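You operate a simulated robot arm through the tools that you are given. There is no shell and no other tool.

You are at the controls of a simulated robot arm. One attempt, no reset.

JOB
Put the stopper in the test socket, set the leak tester to 5 bar and lock its knob.
Fine: open the blue tap, go by the display, and leave the tap open.

It is judged by the outcome, as a careful person would: the job done as asked, and still so three seconds after it is handed in. It fails if anything else is knocked over, pushed out of place, dropped, spilled or broken. Lids that push on must go on centred and level and be pressed home; caps that screw on are set level and turned clockwise until they are tight.

ROBOT AND FRAMES
A 6-joint arm with a two-finger parallel gripper, fixed in place. Base frame: the origin is at the foot of the arm, x ahead of it, y to its left, z up; the work surface is at about z = 0. Units: mm, rad, N and s.
With the tool pointing down near the work surface it reaches from about 140 to 580 mm from the base axis. Its first joint turns from -1.152 to 1.152 rad. Payload 2.1 kg.
Tool frame: the origin (TCP) lies between the finger pads and is the grasp point; the fingertips stand 30 mm ahead of it; z points along the fingers, y is the line along which they close. The gripper opens to 94 mm. The fingers are 28 mm wide and 10 mm thick; the gripper's body (50 by 96 mm) begins 55 mm behind the TCP.
Orientation is told as [roll, pitch, yaw] about the base's x, y, z axes, in that order, counted from this pose: with the fingers straight down and closing along the base's y, the tool's x points along the base's -x, its y along +y and its z along -z.

CONTROLS
- The arm moves only by the tool servo_tool. Its argument "series" is one flat list of numbers, 7 for each row, row after row: the shift along the base's x, y, z in mm, then the turn, a rotation vector about the base's x, y, z in rad, then the opening, from 0 (shut) to 1 (fully open). In form: [dx, dy, dz, ax, ay, az, hand, dx, dy, dz, ax, ay, az, hand, ...]. A call has 1 to 20 rows; each row shifts and turns the commanded pose from where the row before left it. A row lasts 0.2 s, in which the tool goes at most 50 mm and 0.15 rad; a call with a longer step from one row to the next is refused whole, and so is a gripper value outside its range. Where a pose cannot be reached the arm comes as near as it can. A force on the tool above 90 N (or 10 N above the force at the start of the call, whichever is more), or a blocked arm, ends the call early, and 0.2 s more pass. Each finger travels about 72 mm/s and halts on what it meets, pressing with about 39 N; the grip force reading is that of the motor and also rises with nothing between the fingers. The clock runs only during rows and for 0.2 s after the last one: add rows that do not move to give the fingers time. It gives the time, the measured TCP pose, the force on the tool (base axes), the opening and the grip force at its end, in the units of the frame above (readings bear some noise), with the torque about the TCP (base axes, N m) and any sound that the robot's microphone picked up, and new pictures: "pictures" is both (left out), scene, wrist or none.
- Cameras (640 x 400 px; columns grow to the right, rows downward): "scene" is fixed at [62.8, -373.4, 492]; the picture's right is [0.73, -0.68, 0.00], its down [-0.35, -0.37, -0.86] and it looks along [0.59, 0.63, -0.51] (base axes); focal length 269 px, centre (320, 200). "wrist" rides on the gripper at [76, 14, -103] in the tool frame; the picture's right is [-0.18, 0.98, 0.00], its down [-0.75, -0.14, -0.64] and it looks along [-0.63, -0.12, 0.77] (tool axes); focal length 243 px, centre (320, 200). There is no depth. A picture from a camera that has moved, and an enlarged one, comes with that camera's place and axes in the base frame and with its lens.
- zoom(camera, box): a new picture of the part [left, top, right, bottom] of that camera's present view, enlarged. It takes no simulated time.
- hand_in(): hands the job in; it is judged then, once.

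Nothing tells you positions but the pictures and the camera data. Unless the task says otherwise, let go and move clear before handing in.

The tools are called after ">>>" as a command line: name --argument value ..., lists and objects as JSON in quotes. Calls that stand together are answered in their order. servo_tool: Moves the arm, as the interface text tells. Its arguments: {"type":"object","properties":{"series":{"type":"array","items":{"type":"number"}},"pictures":{"type":"string","enum":["both","scene","wrist","none"]}},"required":["series"]} The other tools are called the same way: zoom (camera, box) takes an enlarged picture of a part of a camera's view; hand_in () hands the job in.

At the start:

```text
time_s: 0.0
ee_pos: [240.3, 124.2, 371.9]
ee_rot: [0.002, -0.002, 0.002]
force: [-0.3, -0.1, -0.2]
torque: [-0.03, 0.03, 0.01]
gripper_width: 93.9
grasp_force: 0.2
```

scene: 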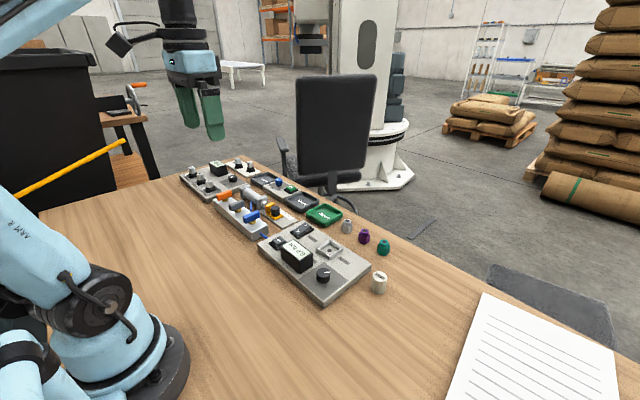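
wrist: 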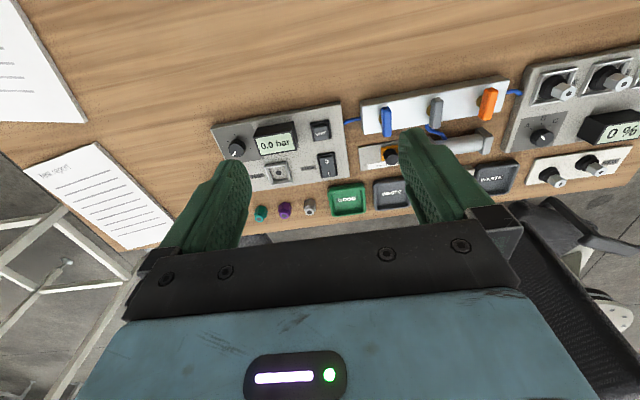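

I see a bench with a leak tester (0.0 bar display, knob, square socket), a valve strip with blue/grey/orange taps, and several small coloured parts. I will zoom in on them first before moving.

>>> zoom --camera "scene" --box '[240, 200, 420, 312]'

>>> zoom --camera "scene" --box '[170, 150, 330, 250]'

>>> zoom --camera "wrist" --box '[200, 90, 380, 225]'

>>> zoom --camera "wrist" --box '[330, 50, 640, 220]'

>>> zoom --camera "wrist" --box '[0, 130, 180, 250]'

```text
3.56 times, centred on (330, 256) of scene
camera zoom: at [62.8, -373.4, 492.0], right [0.73, -0.68, 0.0], down [-0.35, -0.37, -0.86], along [0.59, 0.63, -0.51], focal length 956 px, centre (284, 1)
```

zoom: 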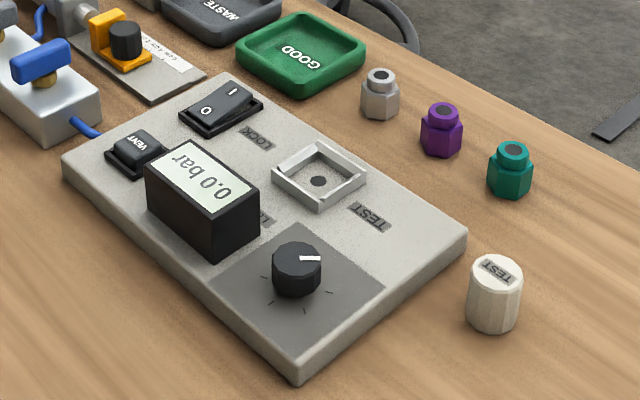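

```text
4.00 times, centred on (250, 200) of scene
camera zoom: at [62.8, -373.4, 492.0], right [0.73, -0.68, 0.0], down [-0.35, -0.37, -0.86], along [0.59, 0.63, -0.51], focal length 1075 px, centre (600, 200)
```

zoom: 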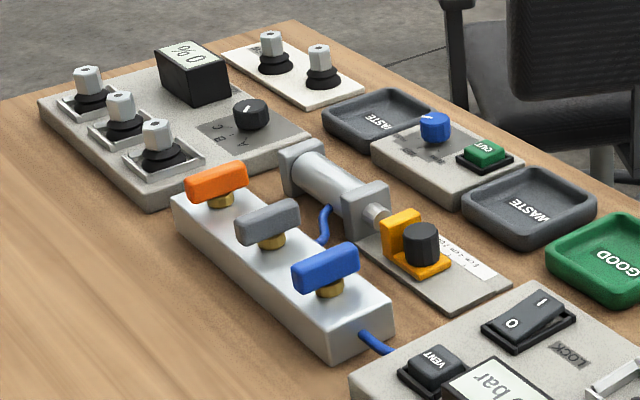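

```text
2.96 times, centred on (290, 158) of wrist
camera zoom: at [163.0, 138.0, 474.8], right [0.18, 0.98, 0.0], down [0.75, -0.14, 0.64], along [0.63, -0.12, -0.77], focal length 719 px, centre (409, 326)
```

zoom: 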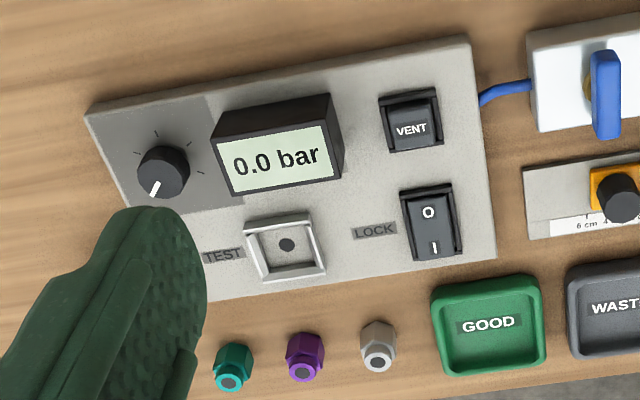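

```text
2.06 times, centred on (485, 135) of wrist
camera zoom: at [163.0, 138.0, 474.8], right [0.18, 0.98, 0.0], down [0.75, -0.14, 0.64], along [0.63, -0.12, -0.77], focal length 501 px, centre (-21, 334)
```

zoom: 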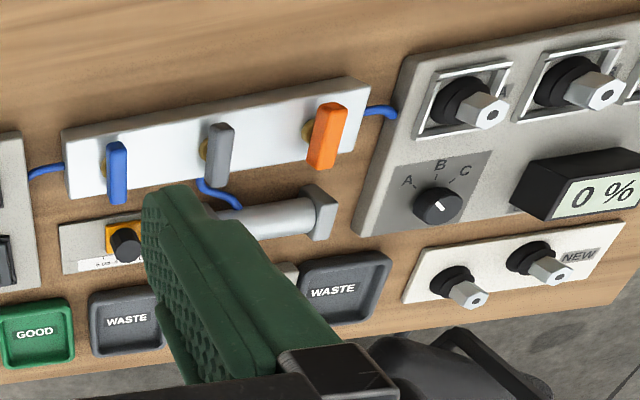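

```text
3.33 times, centred on (90, 190) of wrist
camera zoom: at [163.0, 138.0, 474.8], right [0.18, 0.98, 0.0], down [0.75, -0.14, 0.64], along [0.63, -0.12, -0.77], focal length 809 px, centre (1087, 233)
```

zoom: 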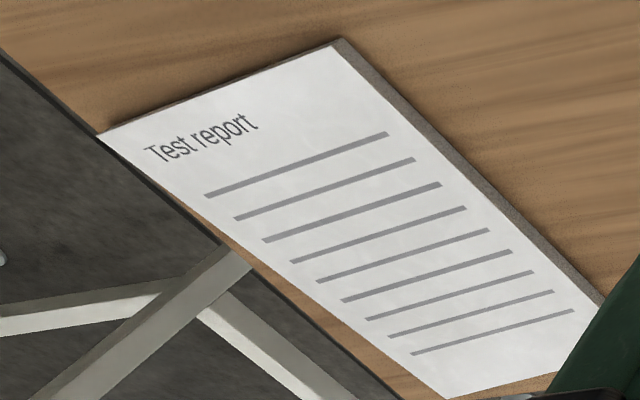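

The white cylinder marked TEST near (459,-147) looks like the stopper, and the socket is near (452,5). I take the panel to be x 330–490, y -101–160, with the knob near (372,-54) and the lock rocker near (447,110). I will move over for a closer look at the stopper.

>>> servo_tool --series '[10, -40, -20, 0, 0, 0, 1, 11, -40, -20, 0, 0, 0, 1, 11, -40, -20, 0, 0, 0, 1, 11, -40, -20, 0, 0, 0, 1, 11, -40, -20, 0, 0, 0, 1, 11, -40, -20, 0, 0, 0, 1, 0, 0, 0, 0, 0, 0, 1]'

```text
time_s: 1.6
ee_pos: [303.7, -117.5, 254.2]
ee_rot: [0.001, -0.003, 0.003]
force: [0.2, 0.0, -0.3]
torque: [0.0, 0.03, -0.02]
gripper_width: 94.2
grasp_force: 0.1
camera wrist: at [226.2, -104.7, 356.6], right [0.18, 0.98, 0.0], down [0.75, -0.14, 0.64], along [0.63, -0.12, -0.77], focal length 243 px, centre (320, 200)
```

scene: 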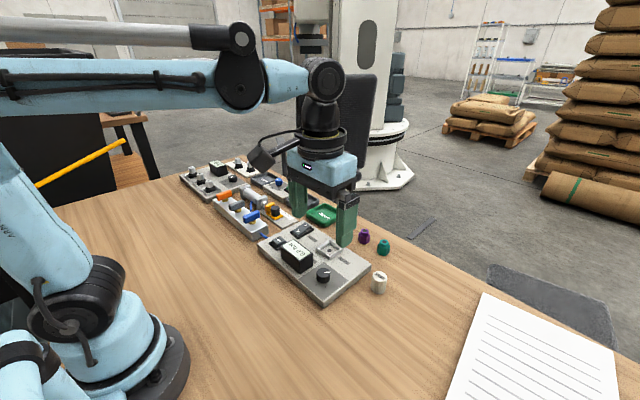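
wrist: 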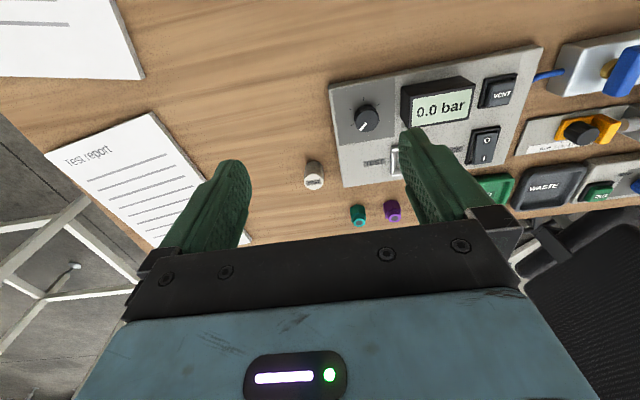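

The stopper is in the wrist camera's view now. I'll zoom in on it and on the panel.

>>> zoom --camera "wrist" --box '[270, 140, 366, 200]'

>>> zoom --camera "wrist" --box '[320, 40, 560, 190]'

>>> zoom --camera "scene" --box '[340, 240, 420, 310]'

```text
6.67 times, centred on (318, 170) of wrist
camera zoom: at [226.2, -104.7, 356.6], right [0.18, 0.98, 0.0], down [0.75, -0.14, 0.64], along [0.63, -0.12, -0.77], focal length 1618 px, centre (333, 400)
```

zoom: 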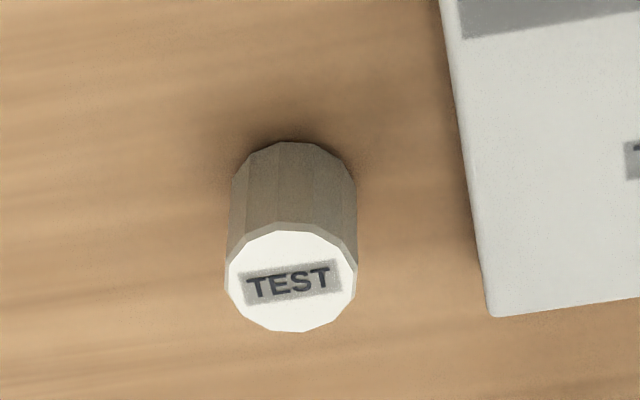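

```text
2.67 times, centred on (440, 115) of wrist
camera zoom: at [226.2, -104.7, 356.6], right [0.18, 0.98, 0.0], down [0.75, -0.14, 0.64], along [0.63, -0.12, -0.77], focal length 647 px, centre (0, 427)
```

zoom: 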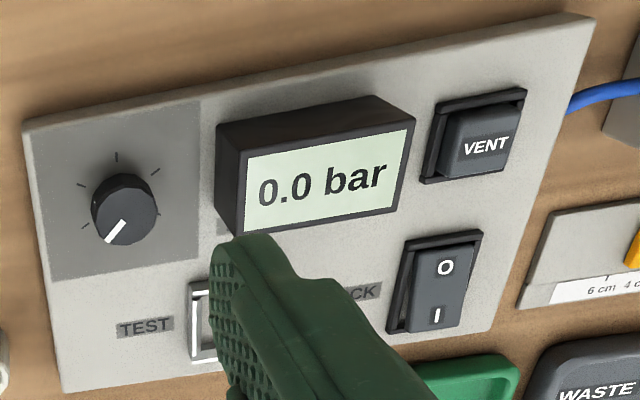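

```text
5.71 times, centred on (380, 275) of scene
camera zoom: at [62.8, -373.4, 492.0], right [0.73, -0.68, 0.0], down [-0.35, -0.37, -0.86], along [0.59, 0.63, -0.51], focal length 1536 px, centre (-23, -229)
```

zoom: 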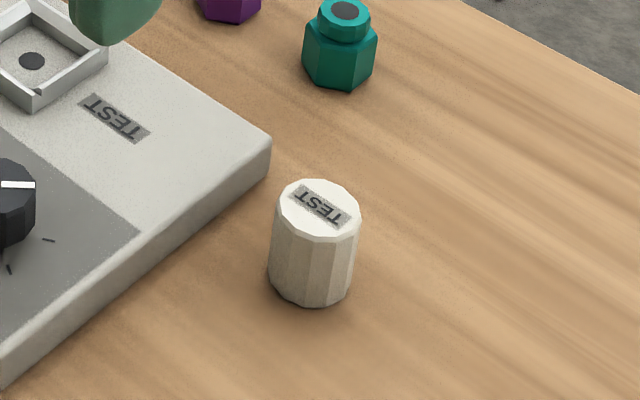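

The stopper is a plain white cylinder about 33 mm across and 37 mm tall, near (452,-154). I'm narrowing the gripper and moving above it to check the alignment.

>>> servo_tool --series '[30, -7, -26, 0, 0, 0, 0.66, 30, -7, -26, 0, 0, 0, 0.66, 30, -7, -26, 0, 0, 0, 0.66, 30, -8, -28, 0, 0, 0, 0.66, 28, -8, -28, 0, 0, 0, 0.66, 0, 0, 0, 0, 0, 0, 0.66]'

```text
time_s: 3.0
ee_pos: [452.7, -150.6, 118.3]
ee_rot: [0.002, -0.002, 0.002]
force: [0.0, -0.2, 0.0]
torque: [-0.03, 0.0, -0.03]
gripper_width: 61.8
grasp_force: 0.2
camera wrist: at [376.0, -137.8, 220.2], right [0.18, 0.98, 0.0], down [0.75, -0.14, 0.64], along [0.63, -0.12, -0.77], focal length 243 px, centre (320, 200)
```

scene: 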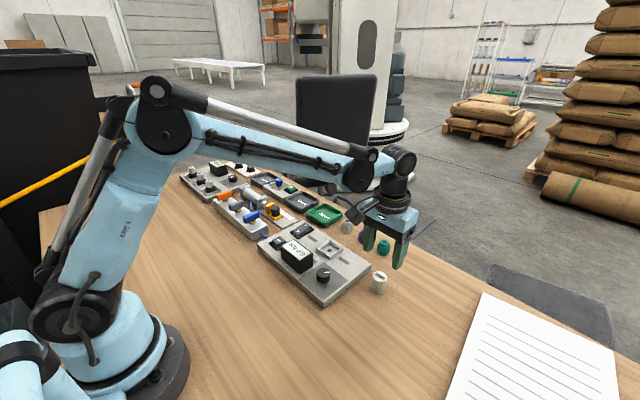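
wrist: 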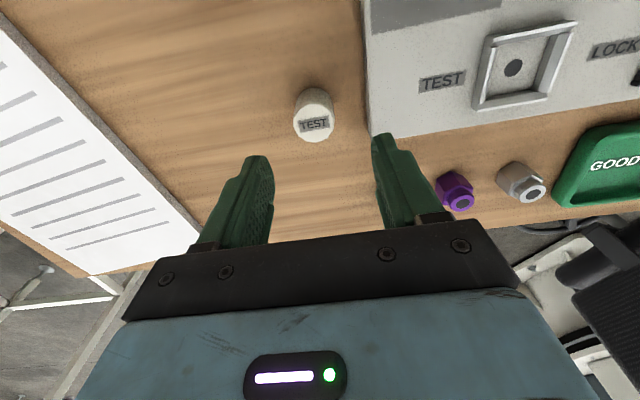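

The stopper sits almost directly below the gripper. I'll zoom in to measure the remaining offset.

>>> zoom --camera "wrist" --box '[270, 75, 366, 150]'

>>> zoom --camera "wrist" --box '[420, 0, 612, 120]'

>>> zoom --camera "scene" --box '[300, 220, 396, 280]'

```text
5.33 times, centred on (318, 112) of wrist
camera zoom: at [376.0, -137.8, 220.2], right [0.18, 0.98, 0.0], down [0.75, -0.14, 0.64], along [0.63, -0.12, -0.77], focal length 1294 px, centre (331, 667)
```

zoom: 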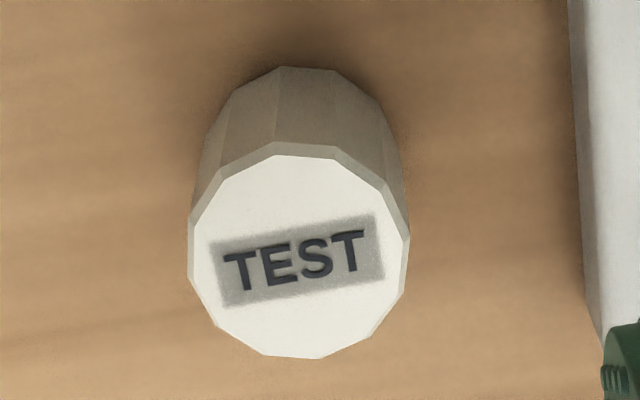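

```text
3.33 times, centred on (516, 60) of wrist
camera zoom: at [376.0, -137.8, 220.2], right [0.18, 0.98, 0.0], down [0.75, -0.14, 0.64], along [0.63, -0.12, -0.77], focal length 809 px, centre (-333, 667)
```

zoom: 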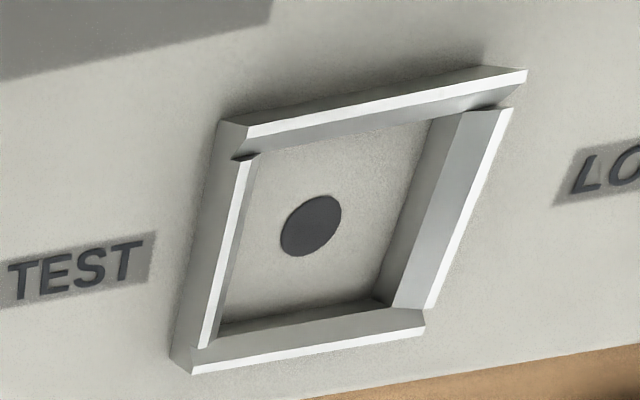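

```text
6.67 times, centred on (348, 250) of scene
camera zoom: at [62.8, -373.4, 492.0], right [0.73, -0.68, 0.0], down [-0.35, -0.37, -0.86], along [0.59, 0.63, -0.51], focal length 1792 px, centre (133, -133)
```

zoom: 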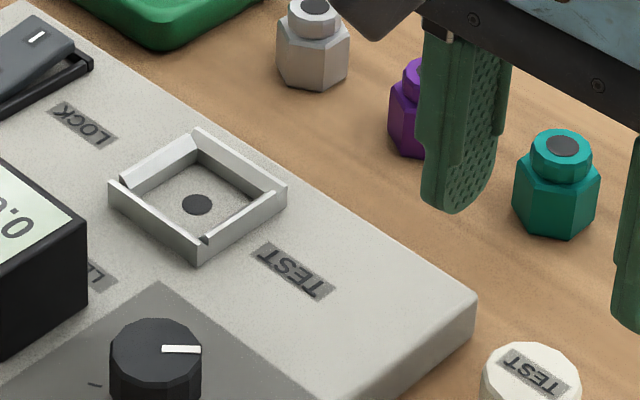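

The wrist camera puts the stopper at about (447,-155.5). I'll correct the aim, come down partway and look again.

>>> servo_tool --series '[-3, -2, -18, 0, 0, 0, 0.66, -3, -2, -18, 0, 0, 0, 0.66, 0, 0, 0, 0, 0, 0, 0.66, 0, 0, 0, 0, 0, 0, 0.66]'

>>> zoom --camera "wrist" --box '[240, 50, 400, 150]'

>>> zoom --camera "scene" --box '[340, 220, 436, 300]'

```text
time_s: 4.0
ee_pos: [447.9, -154.8, 81.9]
ee_rot: [0.001, -0.003, 0.002]
force: [-0.1, 0.2, -0.2]
torque: [-0.04, -0.02, 0.04]
gripper_width: 62.0
grasp_force: 0.2
camera wrist: at [370.2, -142.3, 184.9], right [0.18, 0.98, 0.0], down [0.75, -0.14, 0.64], along [0.63, -0.12, -0.77], focal length 243 px, centre (320, 200)
```

scene: 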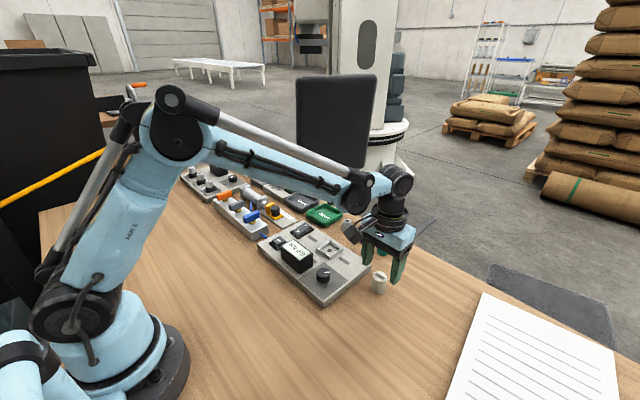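
wrist: 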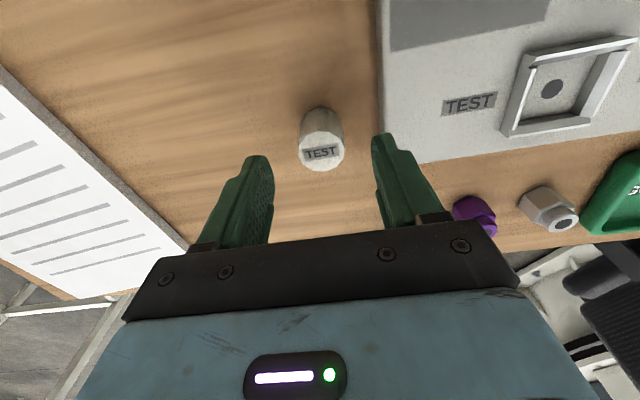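

```text
4.00 times, centred on (320, 100) of wrist
camera zoom: at [370.2, -142.3, 184.9], right [0.18, 0.98, 0.0], down [0.75, -0.14, 0.64], along [0.63, -0.12, -0.77], focal length 970 px, centre (320, 600)
```

zoom: 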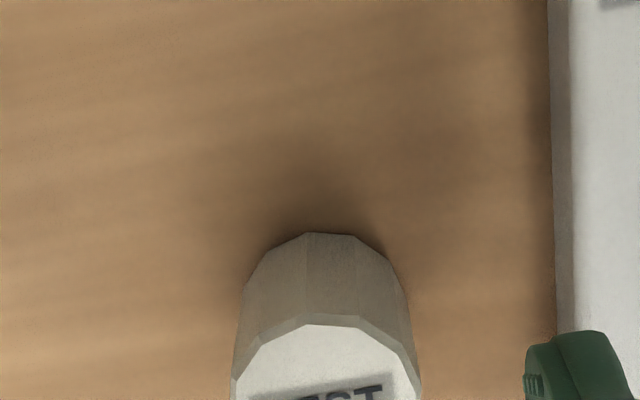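

```text
5.00 times, centred on (388, 260) of scene
camera zoom: at [62.8, -373.4, 492.0], right [0.73, -0.68, 0.0], down [-0.35, -0.37, -0.86], along [0.59, 0.63, -0.51], focal length 1344 px, centre (-20, -100)
```

zoom: 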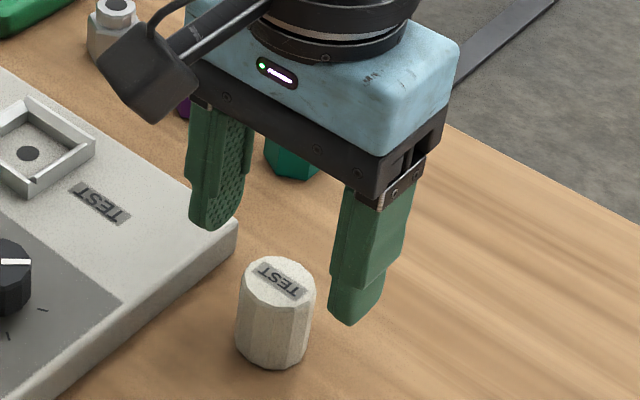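

I need a more precise measurement of the stopper's top relative to the fingertips, so I'm zooming again.

>>> zoom --camera "wrist" --box '[240, 100, 400, 200]'

```text
4.00 times, centred on (320, 150) of wrist
camera zoom: at [370.2, -142.3, 184.9], right [0.18, 0.98, 0.0], down [0.75, -0.14, 0.64], along [0.63, -0.12, -0.77], focal length 970 px, centre (320, 400)
```

zoom: 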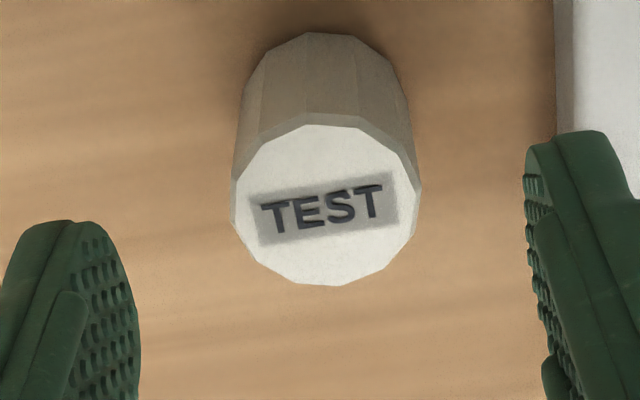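

The stopper is centred between the fingers. I'm going down so the fingertips reach roughly mid-height, leaving the lower part free for the socket.

>>> servo_tool --series '[-1, 0.5, -14, 0, 0, 0, 0.66, -0.5, 0, -14, 0, 0, 0, 0.66, 0, 0, 0, 0, 0, 0, 0.66, 0, 0, 0, 0, 0, 0, 0.66]'

>>> zoom --camera "wrist" --box '[240, 110, 400, 210]'

>>> zoom --camera "scene" --box '[340, 230, 436, 310]'

```text
time_s: 5.0
ee_pos: [446.6, -154.1, 52.9]
ee_rot: [0.001, -0.001, 0.003]
force: [-0.4, -0.4, 1.0]
torque: [0.0, -0.01, 0.04]
gripper_width: 61.7
grasp_force: 0.1
camera wrist: at [369.0, -141.4, 156.6], right [0.18, 0.98, 0.0], down [0.75, -0.14, 0.64], along [0.63, -0.12, -0.77], focal length 243 px, centre (320, 200)
```

scene: 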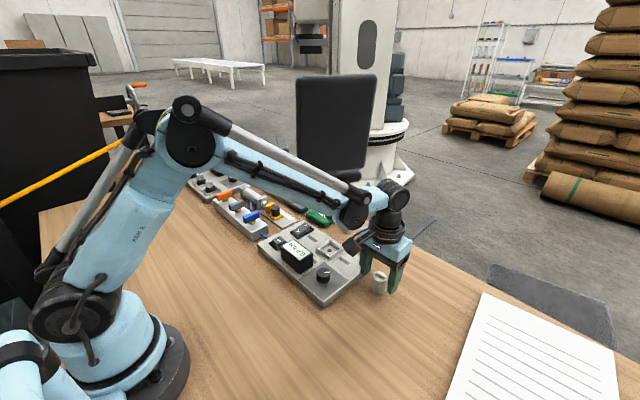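
wrist: 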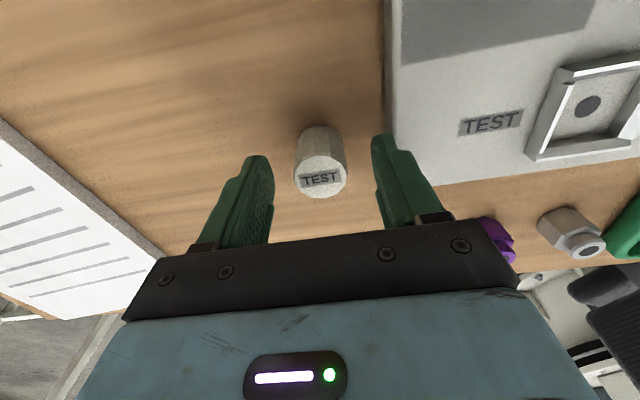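

```text
4.00 times, centred on (320, 160) of wrist
camera zoom: at [369.0, -141.4, 156.6], right [0.18, 0.98, 0.0], down [0.75, -0.14, 0.64], along [0.63, -0.12, -0.77], focal length 970 px, centre (320, 360)
```

zoom: 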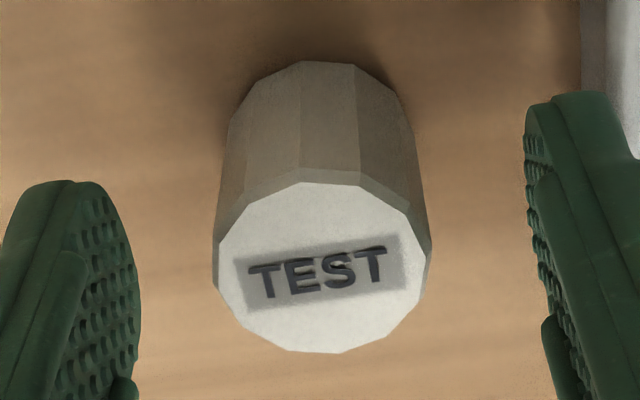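

```text
5.00 times, centred on (388, 270) of scene
camera zoom: at [62.8, -373.4, 492.0], right [0.73, -0.68, 0.0], down [-0.35, -0.37, -0.86], along [0.59, 0.63, -0.51], focal length 1344 px, centre (-20, -150)
```

zoom: 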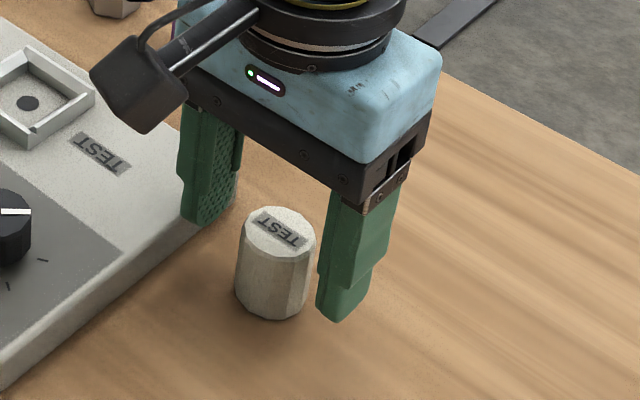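

Everything agrees now: the stopper is about 37 mm tall with its base near z≈6, and the fingertips are about 17 mm above that base. I'm closing the grip.

>>> servo_tool --series '[0, 0, 0, 0, 0, 0, 0.4, 0, 0, 0, 0, 0, 0, 0, 0, 0, 0, 0, 0, 0, 0, 0, 0, 0, 0, 0, 0, 0]'

>>> zoom --camera "wrist" --box '[240, 110, 400, 210]'

```text
time_s: 6.0
ee_pos: [446.0, -153.9, 53.5]
ee_rot: [0.001, -0.003, 0.002]
force: [0.7, 0.9, 0.6]
torque: [0.04, -0.01, -0.01]
gripper_width: 30.5
grasp_force: 39.1
camera wrist: at [369.0, -141.4, 156.8], right [0.18, 0.98, 0.0], down [0.75, -0.14, 0.64], along [0.63, -0.12, -0.77], focal length 243 px, centre (320, 200)
```

scene: 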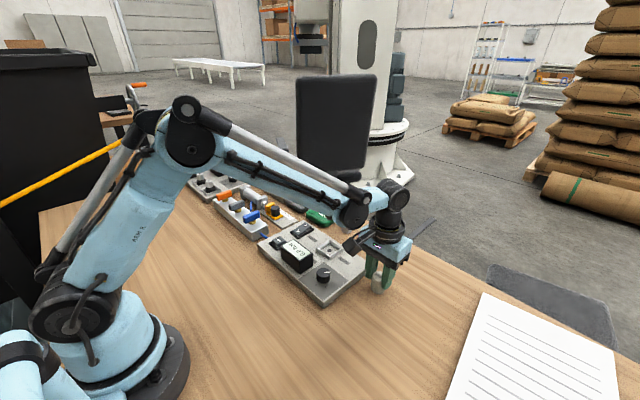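
wrist: 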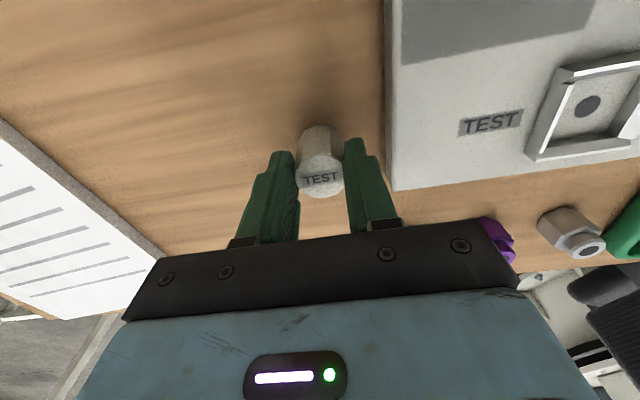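

```text
4.00 times, centred on (320, 160) of wrist
camera zoom: at [369.0, -141.4, 156.8], right [0.18, 0.98, 0.0], down [0.75, -0.14, 0.64], along [0.63, -0.12, -0.77], focal length 970 px, centre (320, 360)
```

zoom: 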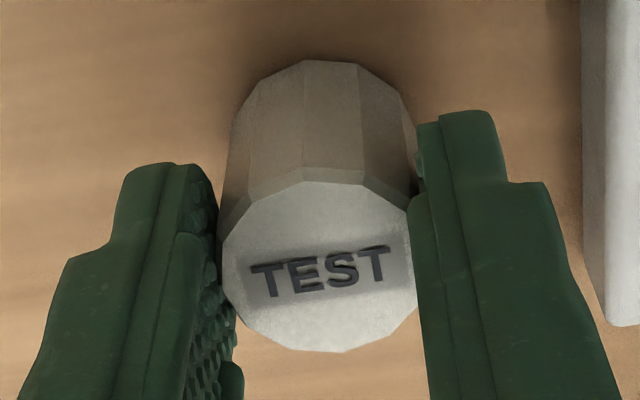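

The stopper is held firmly at a width of 30.5 mm. I'm lifting it straight up and carrying it above the test socket.

>>> servo_tool --series '[0, 0, 20, 0, 0, 0, 0, 0, 0, 32, 0, 0, 0, 0, 0, 0, 32, 0, 0, 0, 0, -1, 30, 0, 0, 0, 0, 0, -1, 30, 0, 0, 0, 0, 0, -1, 30, 0, 0, 0, 0, 0, -1, 30, 0, 0, 0, 0, 0, -1, 29, 0, 0, 0, 0, 0, 0, 0, 0, 0, 0, 0, 0, 0, 0, 0, 0, 0, 0, 0]'

>>> zoom --camera "wrist" --box '[240, 60, 400, 160]'

>>> zoom --camera "scene" --box '[270, 190, 398, 270]'

```text
time_s: 8.2
ee_pos: [440.8, -6.4, 137.5]
ee_rot: [0.004, -0.001, 0.002]
force: [0.3, -0.3, 0.5]
torque: [-0.03, -0.03, 0.0]
gripper_width: 30.6
grasp_force: 39.0
camera wrist: at [363.0, 6.7, 240.4], right [0.18, 0.98, 0.0], down [0.75, -0.14, 0.64], along [0.63, -0.12, -0.77], focal length 243 px, centre (320, 200)
```

scene: 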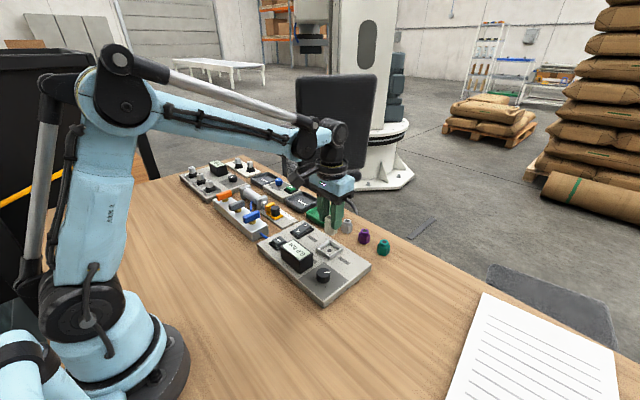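
wrist: 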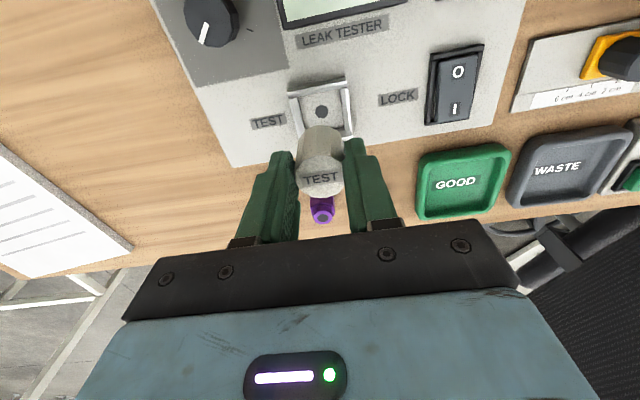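

```text
4.00 times, centred on (320, 110) of wrist
camera zoom: at [363.0, 6.7, 240.4], right [0.18, 0.98, 0.0], down [0.75, -0.14, 0.64], along [0.63, -0.12, -0.77], focal length 970 px, centre (320, 560)
```

zoom: 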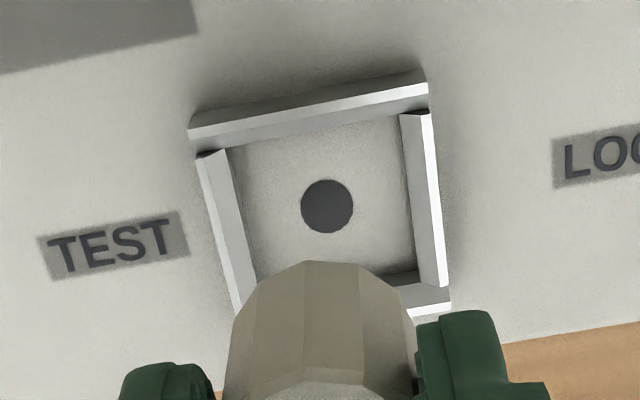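

```text
5.00 times, centred on (334, 230) of scene
camera zoom: at [62.8, -373.4, 492.0], right [0.73, -0.68, 0.0], down [-0.35, -0.37, -0.86], along [0.59, 0.63, -0.51], focal length 1344 px, centre (250, 50)
```

zoom: 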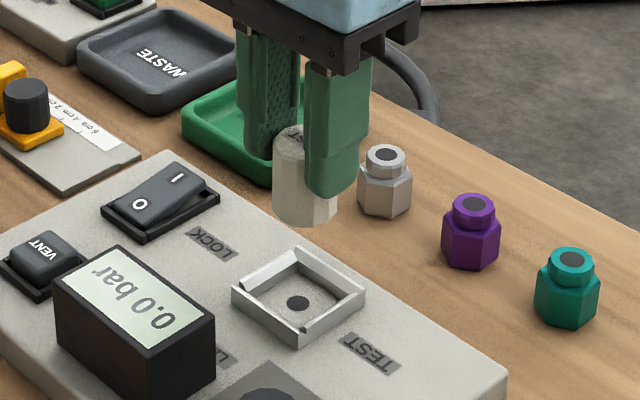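

The stopper is over the socket, which looks to be about 1 mm further in x and y. I'm zooming in to measure how the stopper sits in the grip and how deep the socket is.

>>> zoom --camera "scene" --box '[310, 200, 358, 240]'

>>> zoom --camera "scene" --box '[305, 230, 353, 265]'

>>> zoom --camera "wrist" --box '[260, 110, 380, 210]'

```text
10.00 times, centred on (334, 220) of scene
camera zoom: at [62.8, -373.4, 492.0], right [0.73, -0.68, 0.0], down [-0.35, -0.37, -0.86], along [0.59, 0.63, -0.51], focal length 2688 px, centre (180, 0)
```

zoom: 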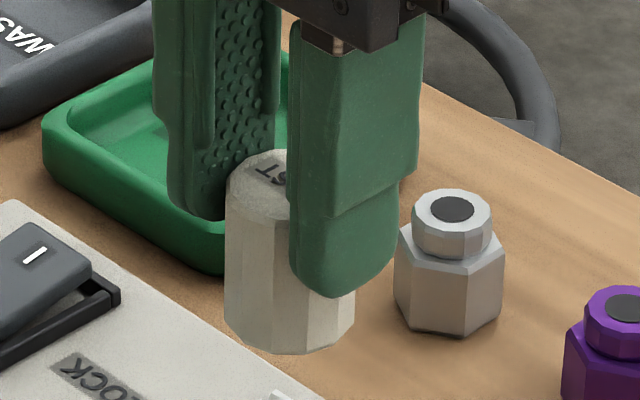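

```text
11.43 times, centred on (329, 248) of scene
camera zoom: at [62.8, -373.4, 492.0], right [0.73, -0.68, 0.0], down [-0.35, -0.37, -0.86], along [0.59, 0.63, -0.51], focal length 3072 px, centre (217, -343)
```

zoom: 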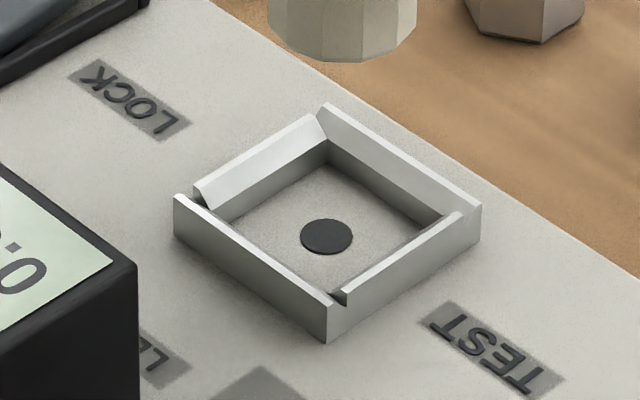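

```text
4.00 times, centred on (320, 160) of wrist
camera zoom: at [363.0, 6.7, 240.4], right [0.18, 0.98, 0.0], down [0.75, -0.14, 0.64], along [0.63, -0.12, -0.77], focal length 970 px, centre (320, 360)
```

zoom: 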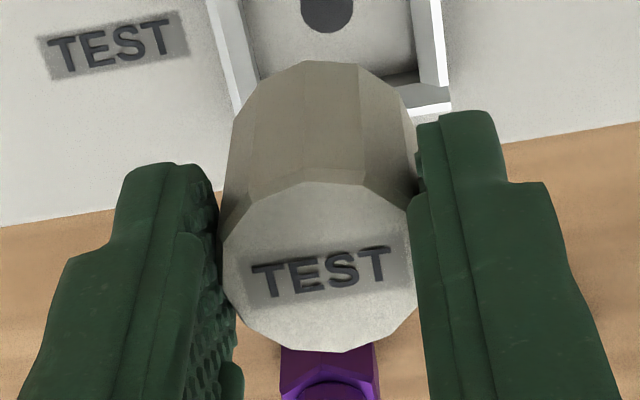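

The stopper is about 32 mm across and the socket about 37 mm inside with a rim about 13 mm high. I'm nudging sideways, lowering to just above the rim and measuring again.

>>> servo_tool --series '[0.3, 0.7, -13, 0, 0, 0, 0, 0.2, 0.7, -13, 0, 0, 0, 0, 0, 0, -13, 0, 0, 0, 0, 0, 0, 0, 0, 0, 0, 0, 0, 0, 0, 0, 0, 0, 0]'

>>> zoom --camera "wrist" --box '[240, 70, 400, 170]'

>>> zoom --camera "scene" --box '[300, 215, 364, 265]'

```text
time_s: 9.4
ee_pos: [440.0, -6.1, 97.8]
ee_rot: [0.0, -0.001, 0.002]
force: [-0.1, -0.5, -0.8]
torque: [0.01, 0.03, 0.01]
gripper_width: 30.8
grasp_force: 39.4
camera wrist: at [363.1, 7.4, 201.5], right [0.18, 0.98, 0.0], down [0.75, -0.14, 0.64], along [0.63, -0.12, -0.77], focal length 243 px, centre (320, 200)
```

scene: 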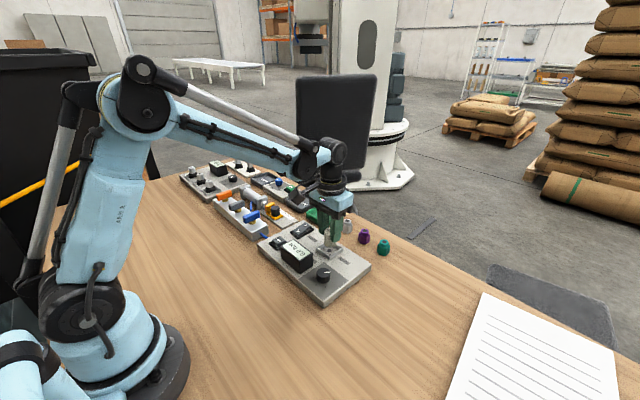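
wrist: 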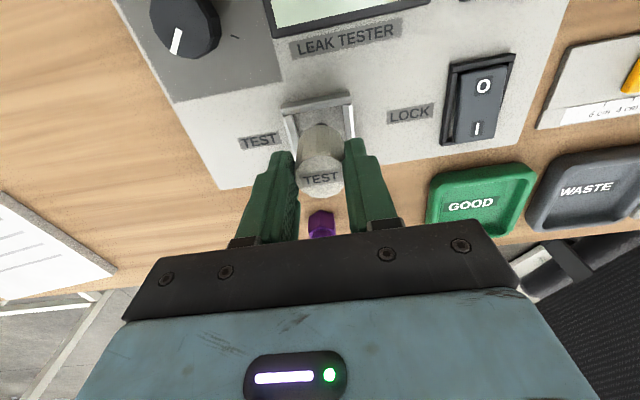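

```text
4.00 times, centred on (320, 120) of wrist
camera zoom: at [363.1, 7.4, 201.5], right [0.18, 0.98, 0.0], down [0.75, -0.14, 0.64], along [0.63, -0.12, -0.77], focal length 970 px, centre (320, 520)
```

zoom: 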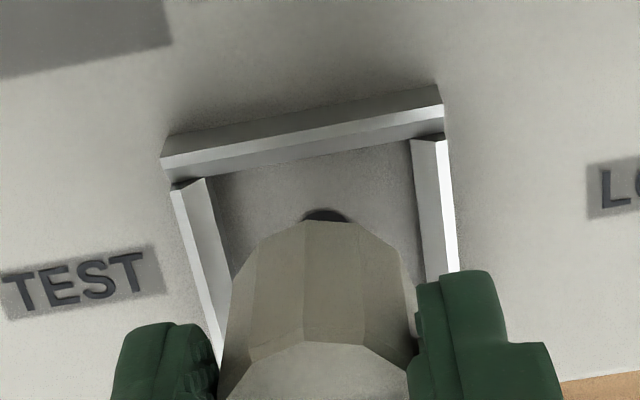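

```text
8.00 times, centred on (332, 240) of scene
camera zoom: at [62.8, -373.4, 492.0], right [0.73, -0.68, 0.0], down [-0.35, -0.37, -0.86], along [0.59, 0.63, -0.51], focal length 2150 px, centre (224, -120)
```

zoom: 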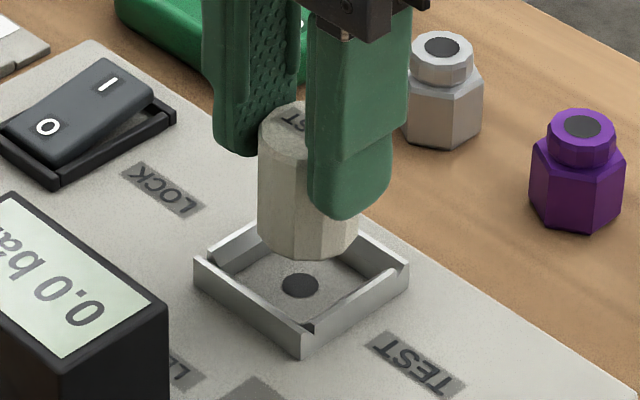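

The stopper bottom looks about 13 mm above the rim and needs roughly (-1,+1) mm. I'm making that correction, lowering 9 mm and checking again.

>>> servo_tool --series '[-0.5, 0.5, -3, 0, 0, 0, 0, -0.5, 0.5, -6, 0, 0, 0, 0, 0, 0, 0, 0, 0, 0, 0, 0, 0, 0, 0, 0, 0, 0]'

>>> zoom --camera "wrist" --box '[240, 90, 400, 190]'

>>> zoom --camera "scene" --box '[305, 225, 353, 265]'

```text
time_s: 10.4
ee_pos: [440.7, -3.6, 90.3]
ee_rot: [0.001, -0.001, 0.002]
force: [0.1, 0.1, 0.0]
torque: [0.0, 0.0, 0.01]
gripper_width: 30.5
grasp_force: 39.3
camera wrist: at [362.8, 8.8, 192.9], right [0.18, 0.98, 0.0], down [0.75, -0.14, 0.64], along [0.63, -0.12, -0.77], focal length 243 px, centre (320, 200)
```

scene: 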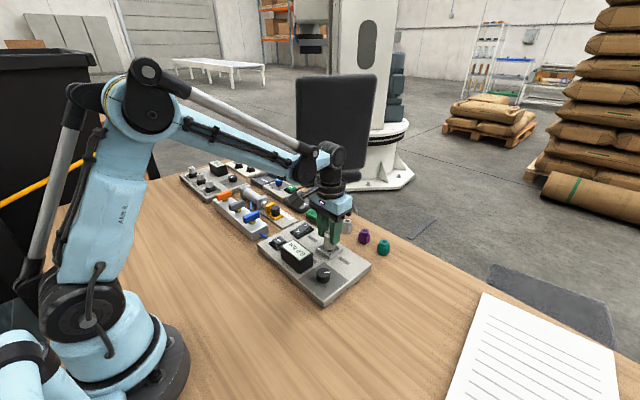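
wrist: 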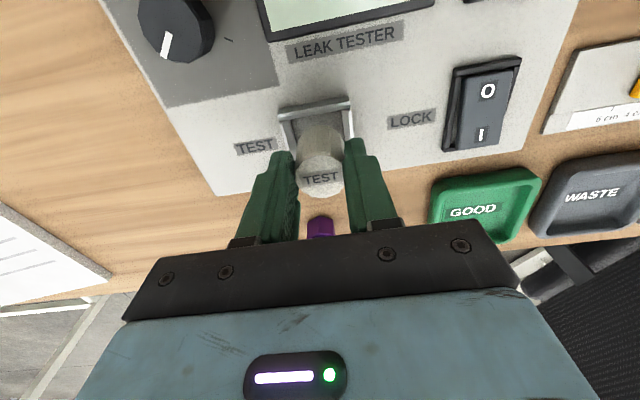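

```text
4.00 times, centred on (320, 140) of wrist
camera zoom: at [362.8, 8.8, 192.9], right [0.18, 0.98, 0.0], down [0.75, -0.14, 0.64], along [0.63, -0.12, -0.77], focal length 970 px, centre (320, 440)
```

zoom: 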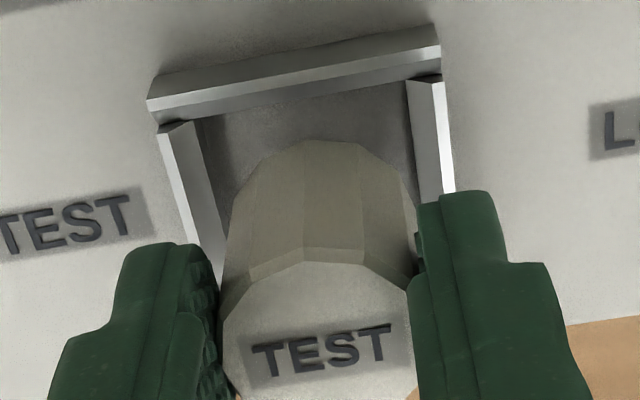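

```text
10.00 times, centred on (329, 245) of scene
camera zoom: at [62.8, -373.4, 492.0], right [0.73, -0.68, 0.0], down [-0.35, -0.37, -0.86], along [0.59, 0.63, -0.51], focal length 2688 px, centre (230, -250)
```

zoom: 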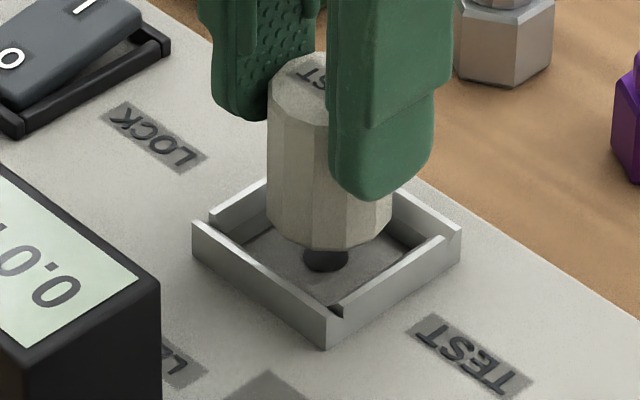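

The stopper is centred over the socket to within about 1 mm. I'm lowering it gently into the rim while watching the force.

>>> servo_tool --series '[0, 0, -3, 0, 0, 0, 0, 0, 0, -3, 0, 0, 0, 0, 0, 0, -3, 0, 0, 0, 0, 0, 0, 0, 0, 0, 0, 0, 0, 0, 0, 0, 0, 0, 0]'

>>> zoom --camera "wrist" --box '[240, 90, 400, 190]'

>>> zoom --camera "scene" --box '[305, 225, 353, 265]'

```text
time_s: 11.6
ee_pos: [440.7, -3.9, 81.7]
ee_rot: [0.002, -0.003, 0.001]
force: [-0.6, 0.4, -0.3]
torque: [-0.01, 0.0, 0.0]
gripper_width: 30.5
grasp_force: 39.0
camera wrist: at [362.5, 9.6, 183.8], right [0.18, 0.98, 0.0], down [0.75, -0.14, 0.64], along [0.63, -0.12, -0.77], focal length 243 px, centre (320, 200)
```

scene: 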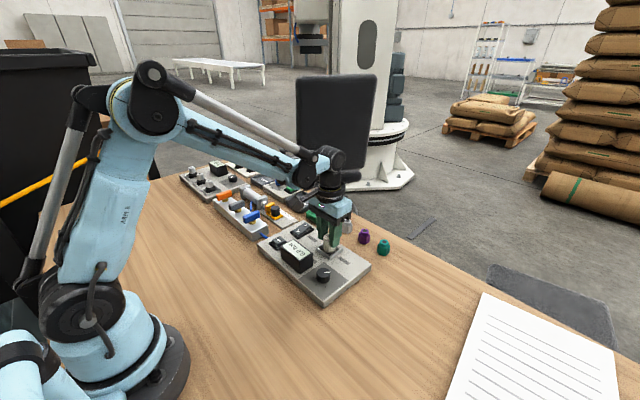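
wrist: 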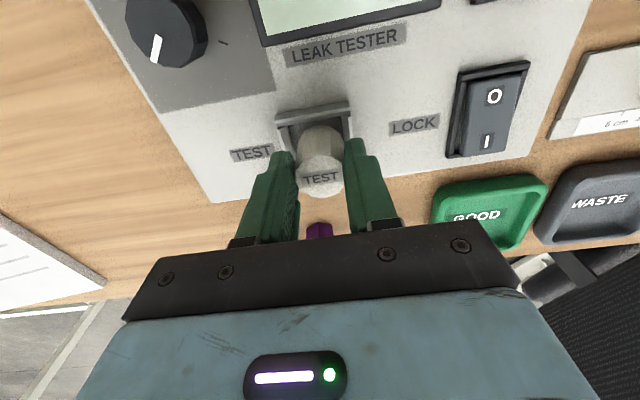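

```text
4.00 times, centred on (320, 140) of wrist
camera zoom: at [362.5, 9.6, 183.8], right [0.18, 0.98, 0.0], down [0.75, -0.14, 0.64], along [0.63, -0.12, -0.77], focal length 970 px, centre (320, 440)
```

zoom: 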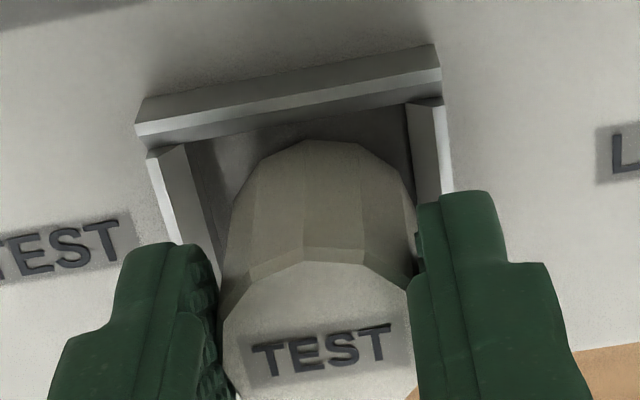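

```text
10.00 times, centred on (329, 245) of scene
camera zoom: at [62.8, -373.4, 492.0], right [0.73, -0.68, 0.0], down [-0.35, -0.37, -0.86], along [0.59, 0.63, -0.51], focal length 2688 px, centre (230, -250)
```

zoom: 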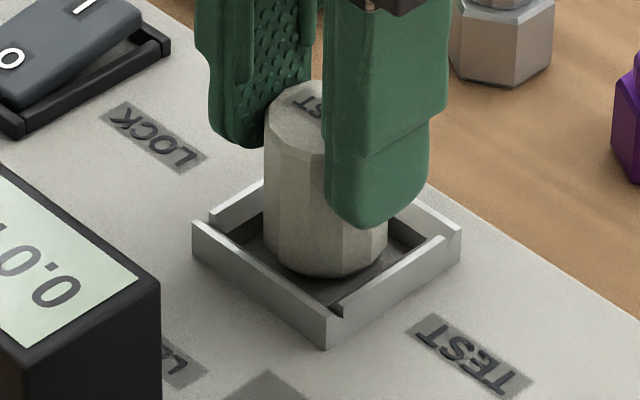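

The stopper is inside the rim and free of contact. I'm correcting y by -0.8 mm and continuing down slowly.

>>> servo_tool --series '[0, -0.8, 0, 0, 0, 0, 0, 0, 0, -1.5, 0, 0, 0, 0, 0, 0, -1.5, 0, 0, 0, 0, 0, 0, 0, 0, 0, 0, 0]' --pictures "none"

>>> servo_tool --series '[0, 0, -1, 0, 0, 0, 0, 0, 0, -1, 0, 0, 0, 0, 0, 0, 0, 0, 0, 0, 0]'

>>> zoom --camera "scene" --box '[305, 225, 353, 265]'

>>> zoom --camera "wrist" --box '[240, 90, 400, 190]'

```text
time_s: 12.6
ee_pos: [440.0, -5.5, 76.6]
ee_rot: [0.002, 0.0, 0.002]
force: [-0.2, -0.3, 0.3]
torque: [-0.02, 0.02, 0.01]
gripper_width: 30.7
grasp_force: 39.6
```

```text
time_s: 13.4
ee_pos: [440.0, -3.6, 75.3]
ee_rot: [0.002, -0.001, 0.003]
force: [-0.2, -0.5, 10.3]
torque: [0.03, 0.04, 0.0]
gripper_width: 30.7
grasp_force: 39.4
camera wrist: at [362.3, 8.6, 179.1], right [0.18, 0.98, 0.0], down [0.75, -0.14, 0.64], along [0.63, -0.12, -0.77], focal length 243 px, centre (320, 200)
```

scene: 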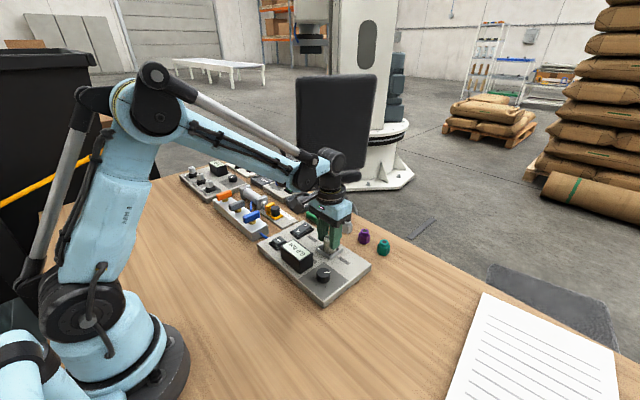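
wrist: 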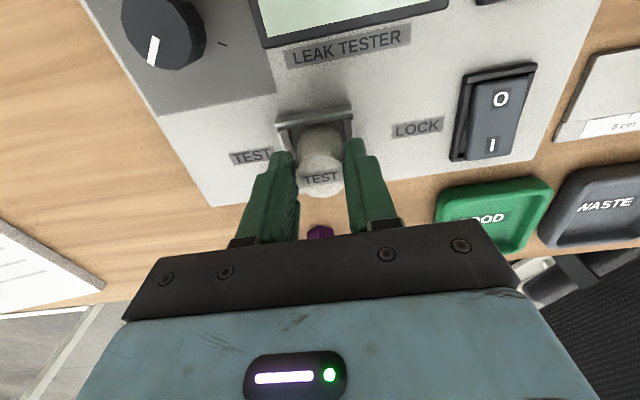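

```text
10.00 times, centred on (329, 245) of scene
camera zoom: at [62.8, -373.4, 492.0], right [0.73, -0.68, 0.0], down [-0.35, -0.37, -0.86], along [0.59, 0.63, -0.51], focal length 2688 px, centre (230, -250)
```

zoom: 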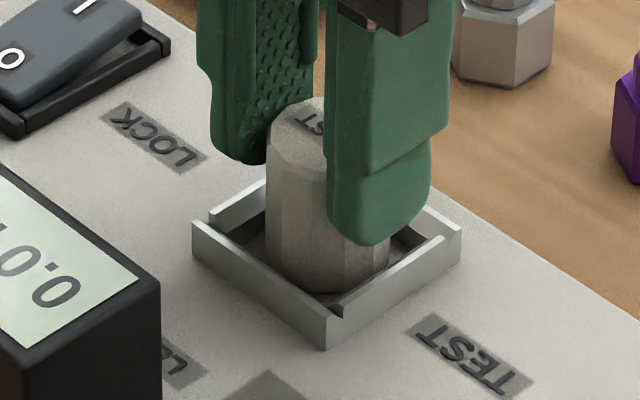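

```text
4.00 times, centred on (320, 140) of wrist
camera zoom: at [362.3, 8.6, 179.1], right [0.18, 0.98, 0.0], down [0.75, -0.14, 0.64], along [0.63, -0.12, -0.77], focal length 970 px, centre (320, 440)
```

zoom: 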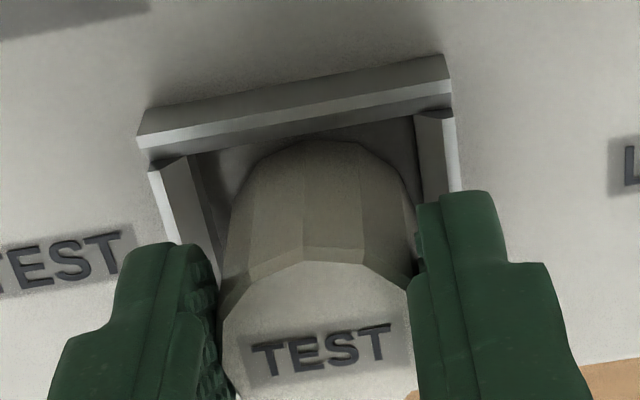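

Contact was felt at TCP z≈75.3, which matches the socket floor, and the stopper looks centred. I'm pressing a bit further to make sure it is home.

>>> servo_tool --series '[0, 0, -1, 0, 0, 0, 0, 0, 0, -1, 0, 0, 0, 0, 0, 0, -1, 0, 0, 0, 0, 0, 0, 0, 0, 0, 0, 0]'

>>> zoom --camera "scene" --box '[305, 225, 353, 265]'

```text
time_s: 14.4
ee_pos: [440.1, -4.8, 72.6]
ee_rot: [0.0, -0.002, 0.002]
force: [-2.7, 4.5, 15.0]
torque: [0.18, 0.1, 0.02]
gripper_width: 30.6
grasp_force: 39.2
camera wrist: at [362.7, 7.9, 175.9], right [0.18, 0.98, 0.0], down [0.75, -0.14, 0.64], along [0.63, -0.12, -0.77], focal length 243 px, centre (320, 200)
```

scene: 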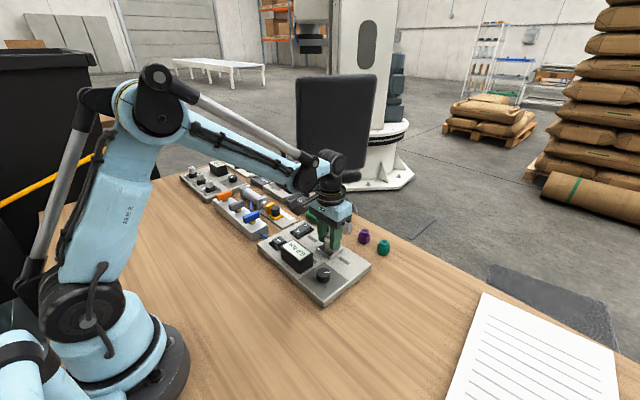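
wrist: 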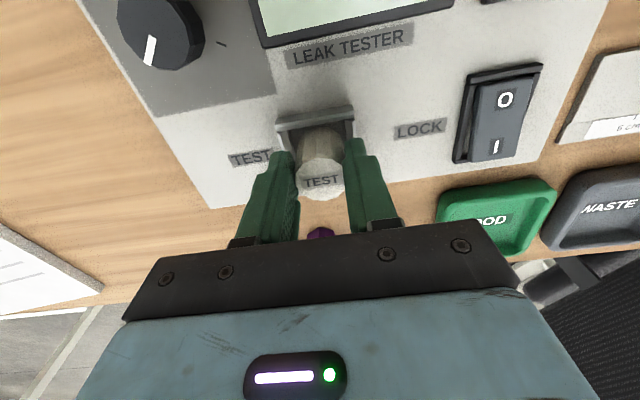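

```text
10.00 times, centred on (329, 245) of scene
camera zoom: at [62.8, -373.4, 492.0], right [0.73, -0.68, 0.0], down [-0.35, -0.37, -0.86], along [0.59, 0.63, -0.51], focal length 2688 px, centre (230, -250)
```

zoom: 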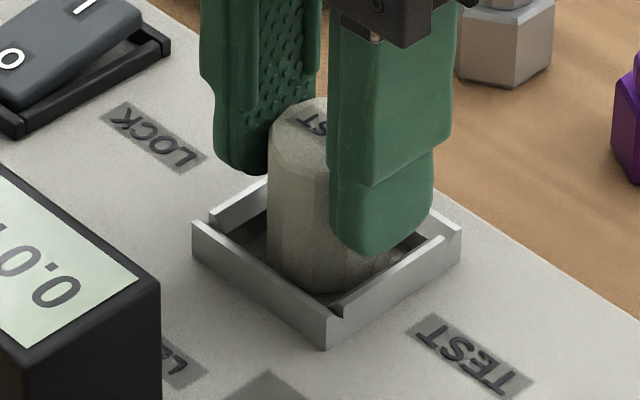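

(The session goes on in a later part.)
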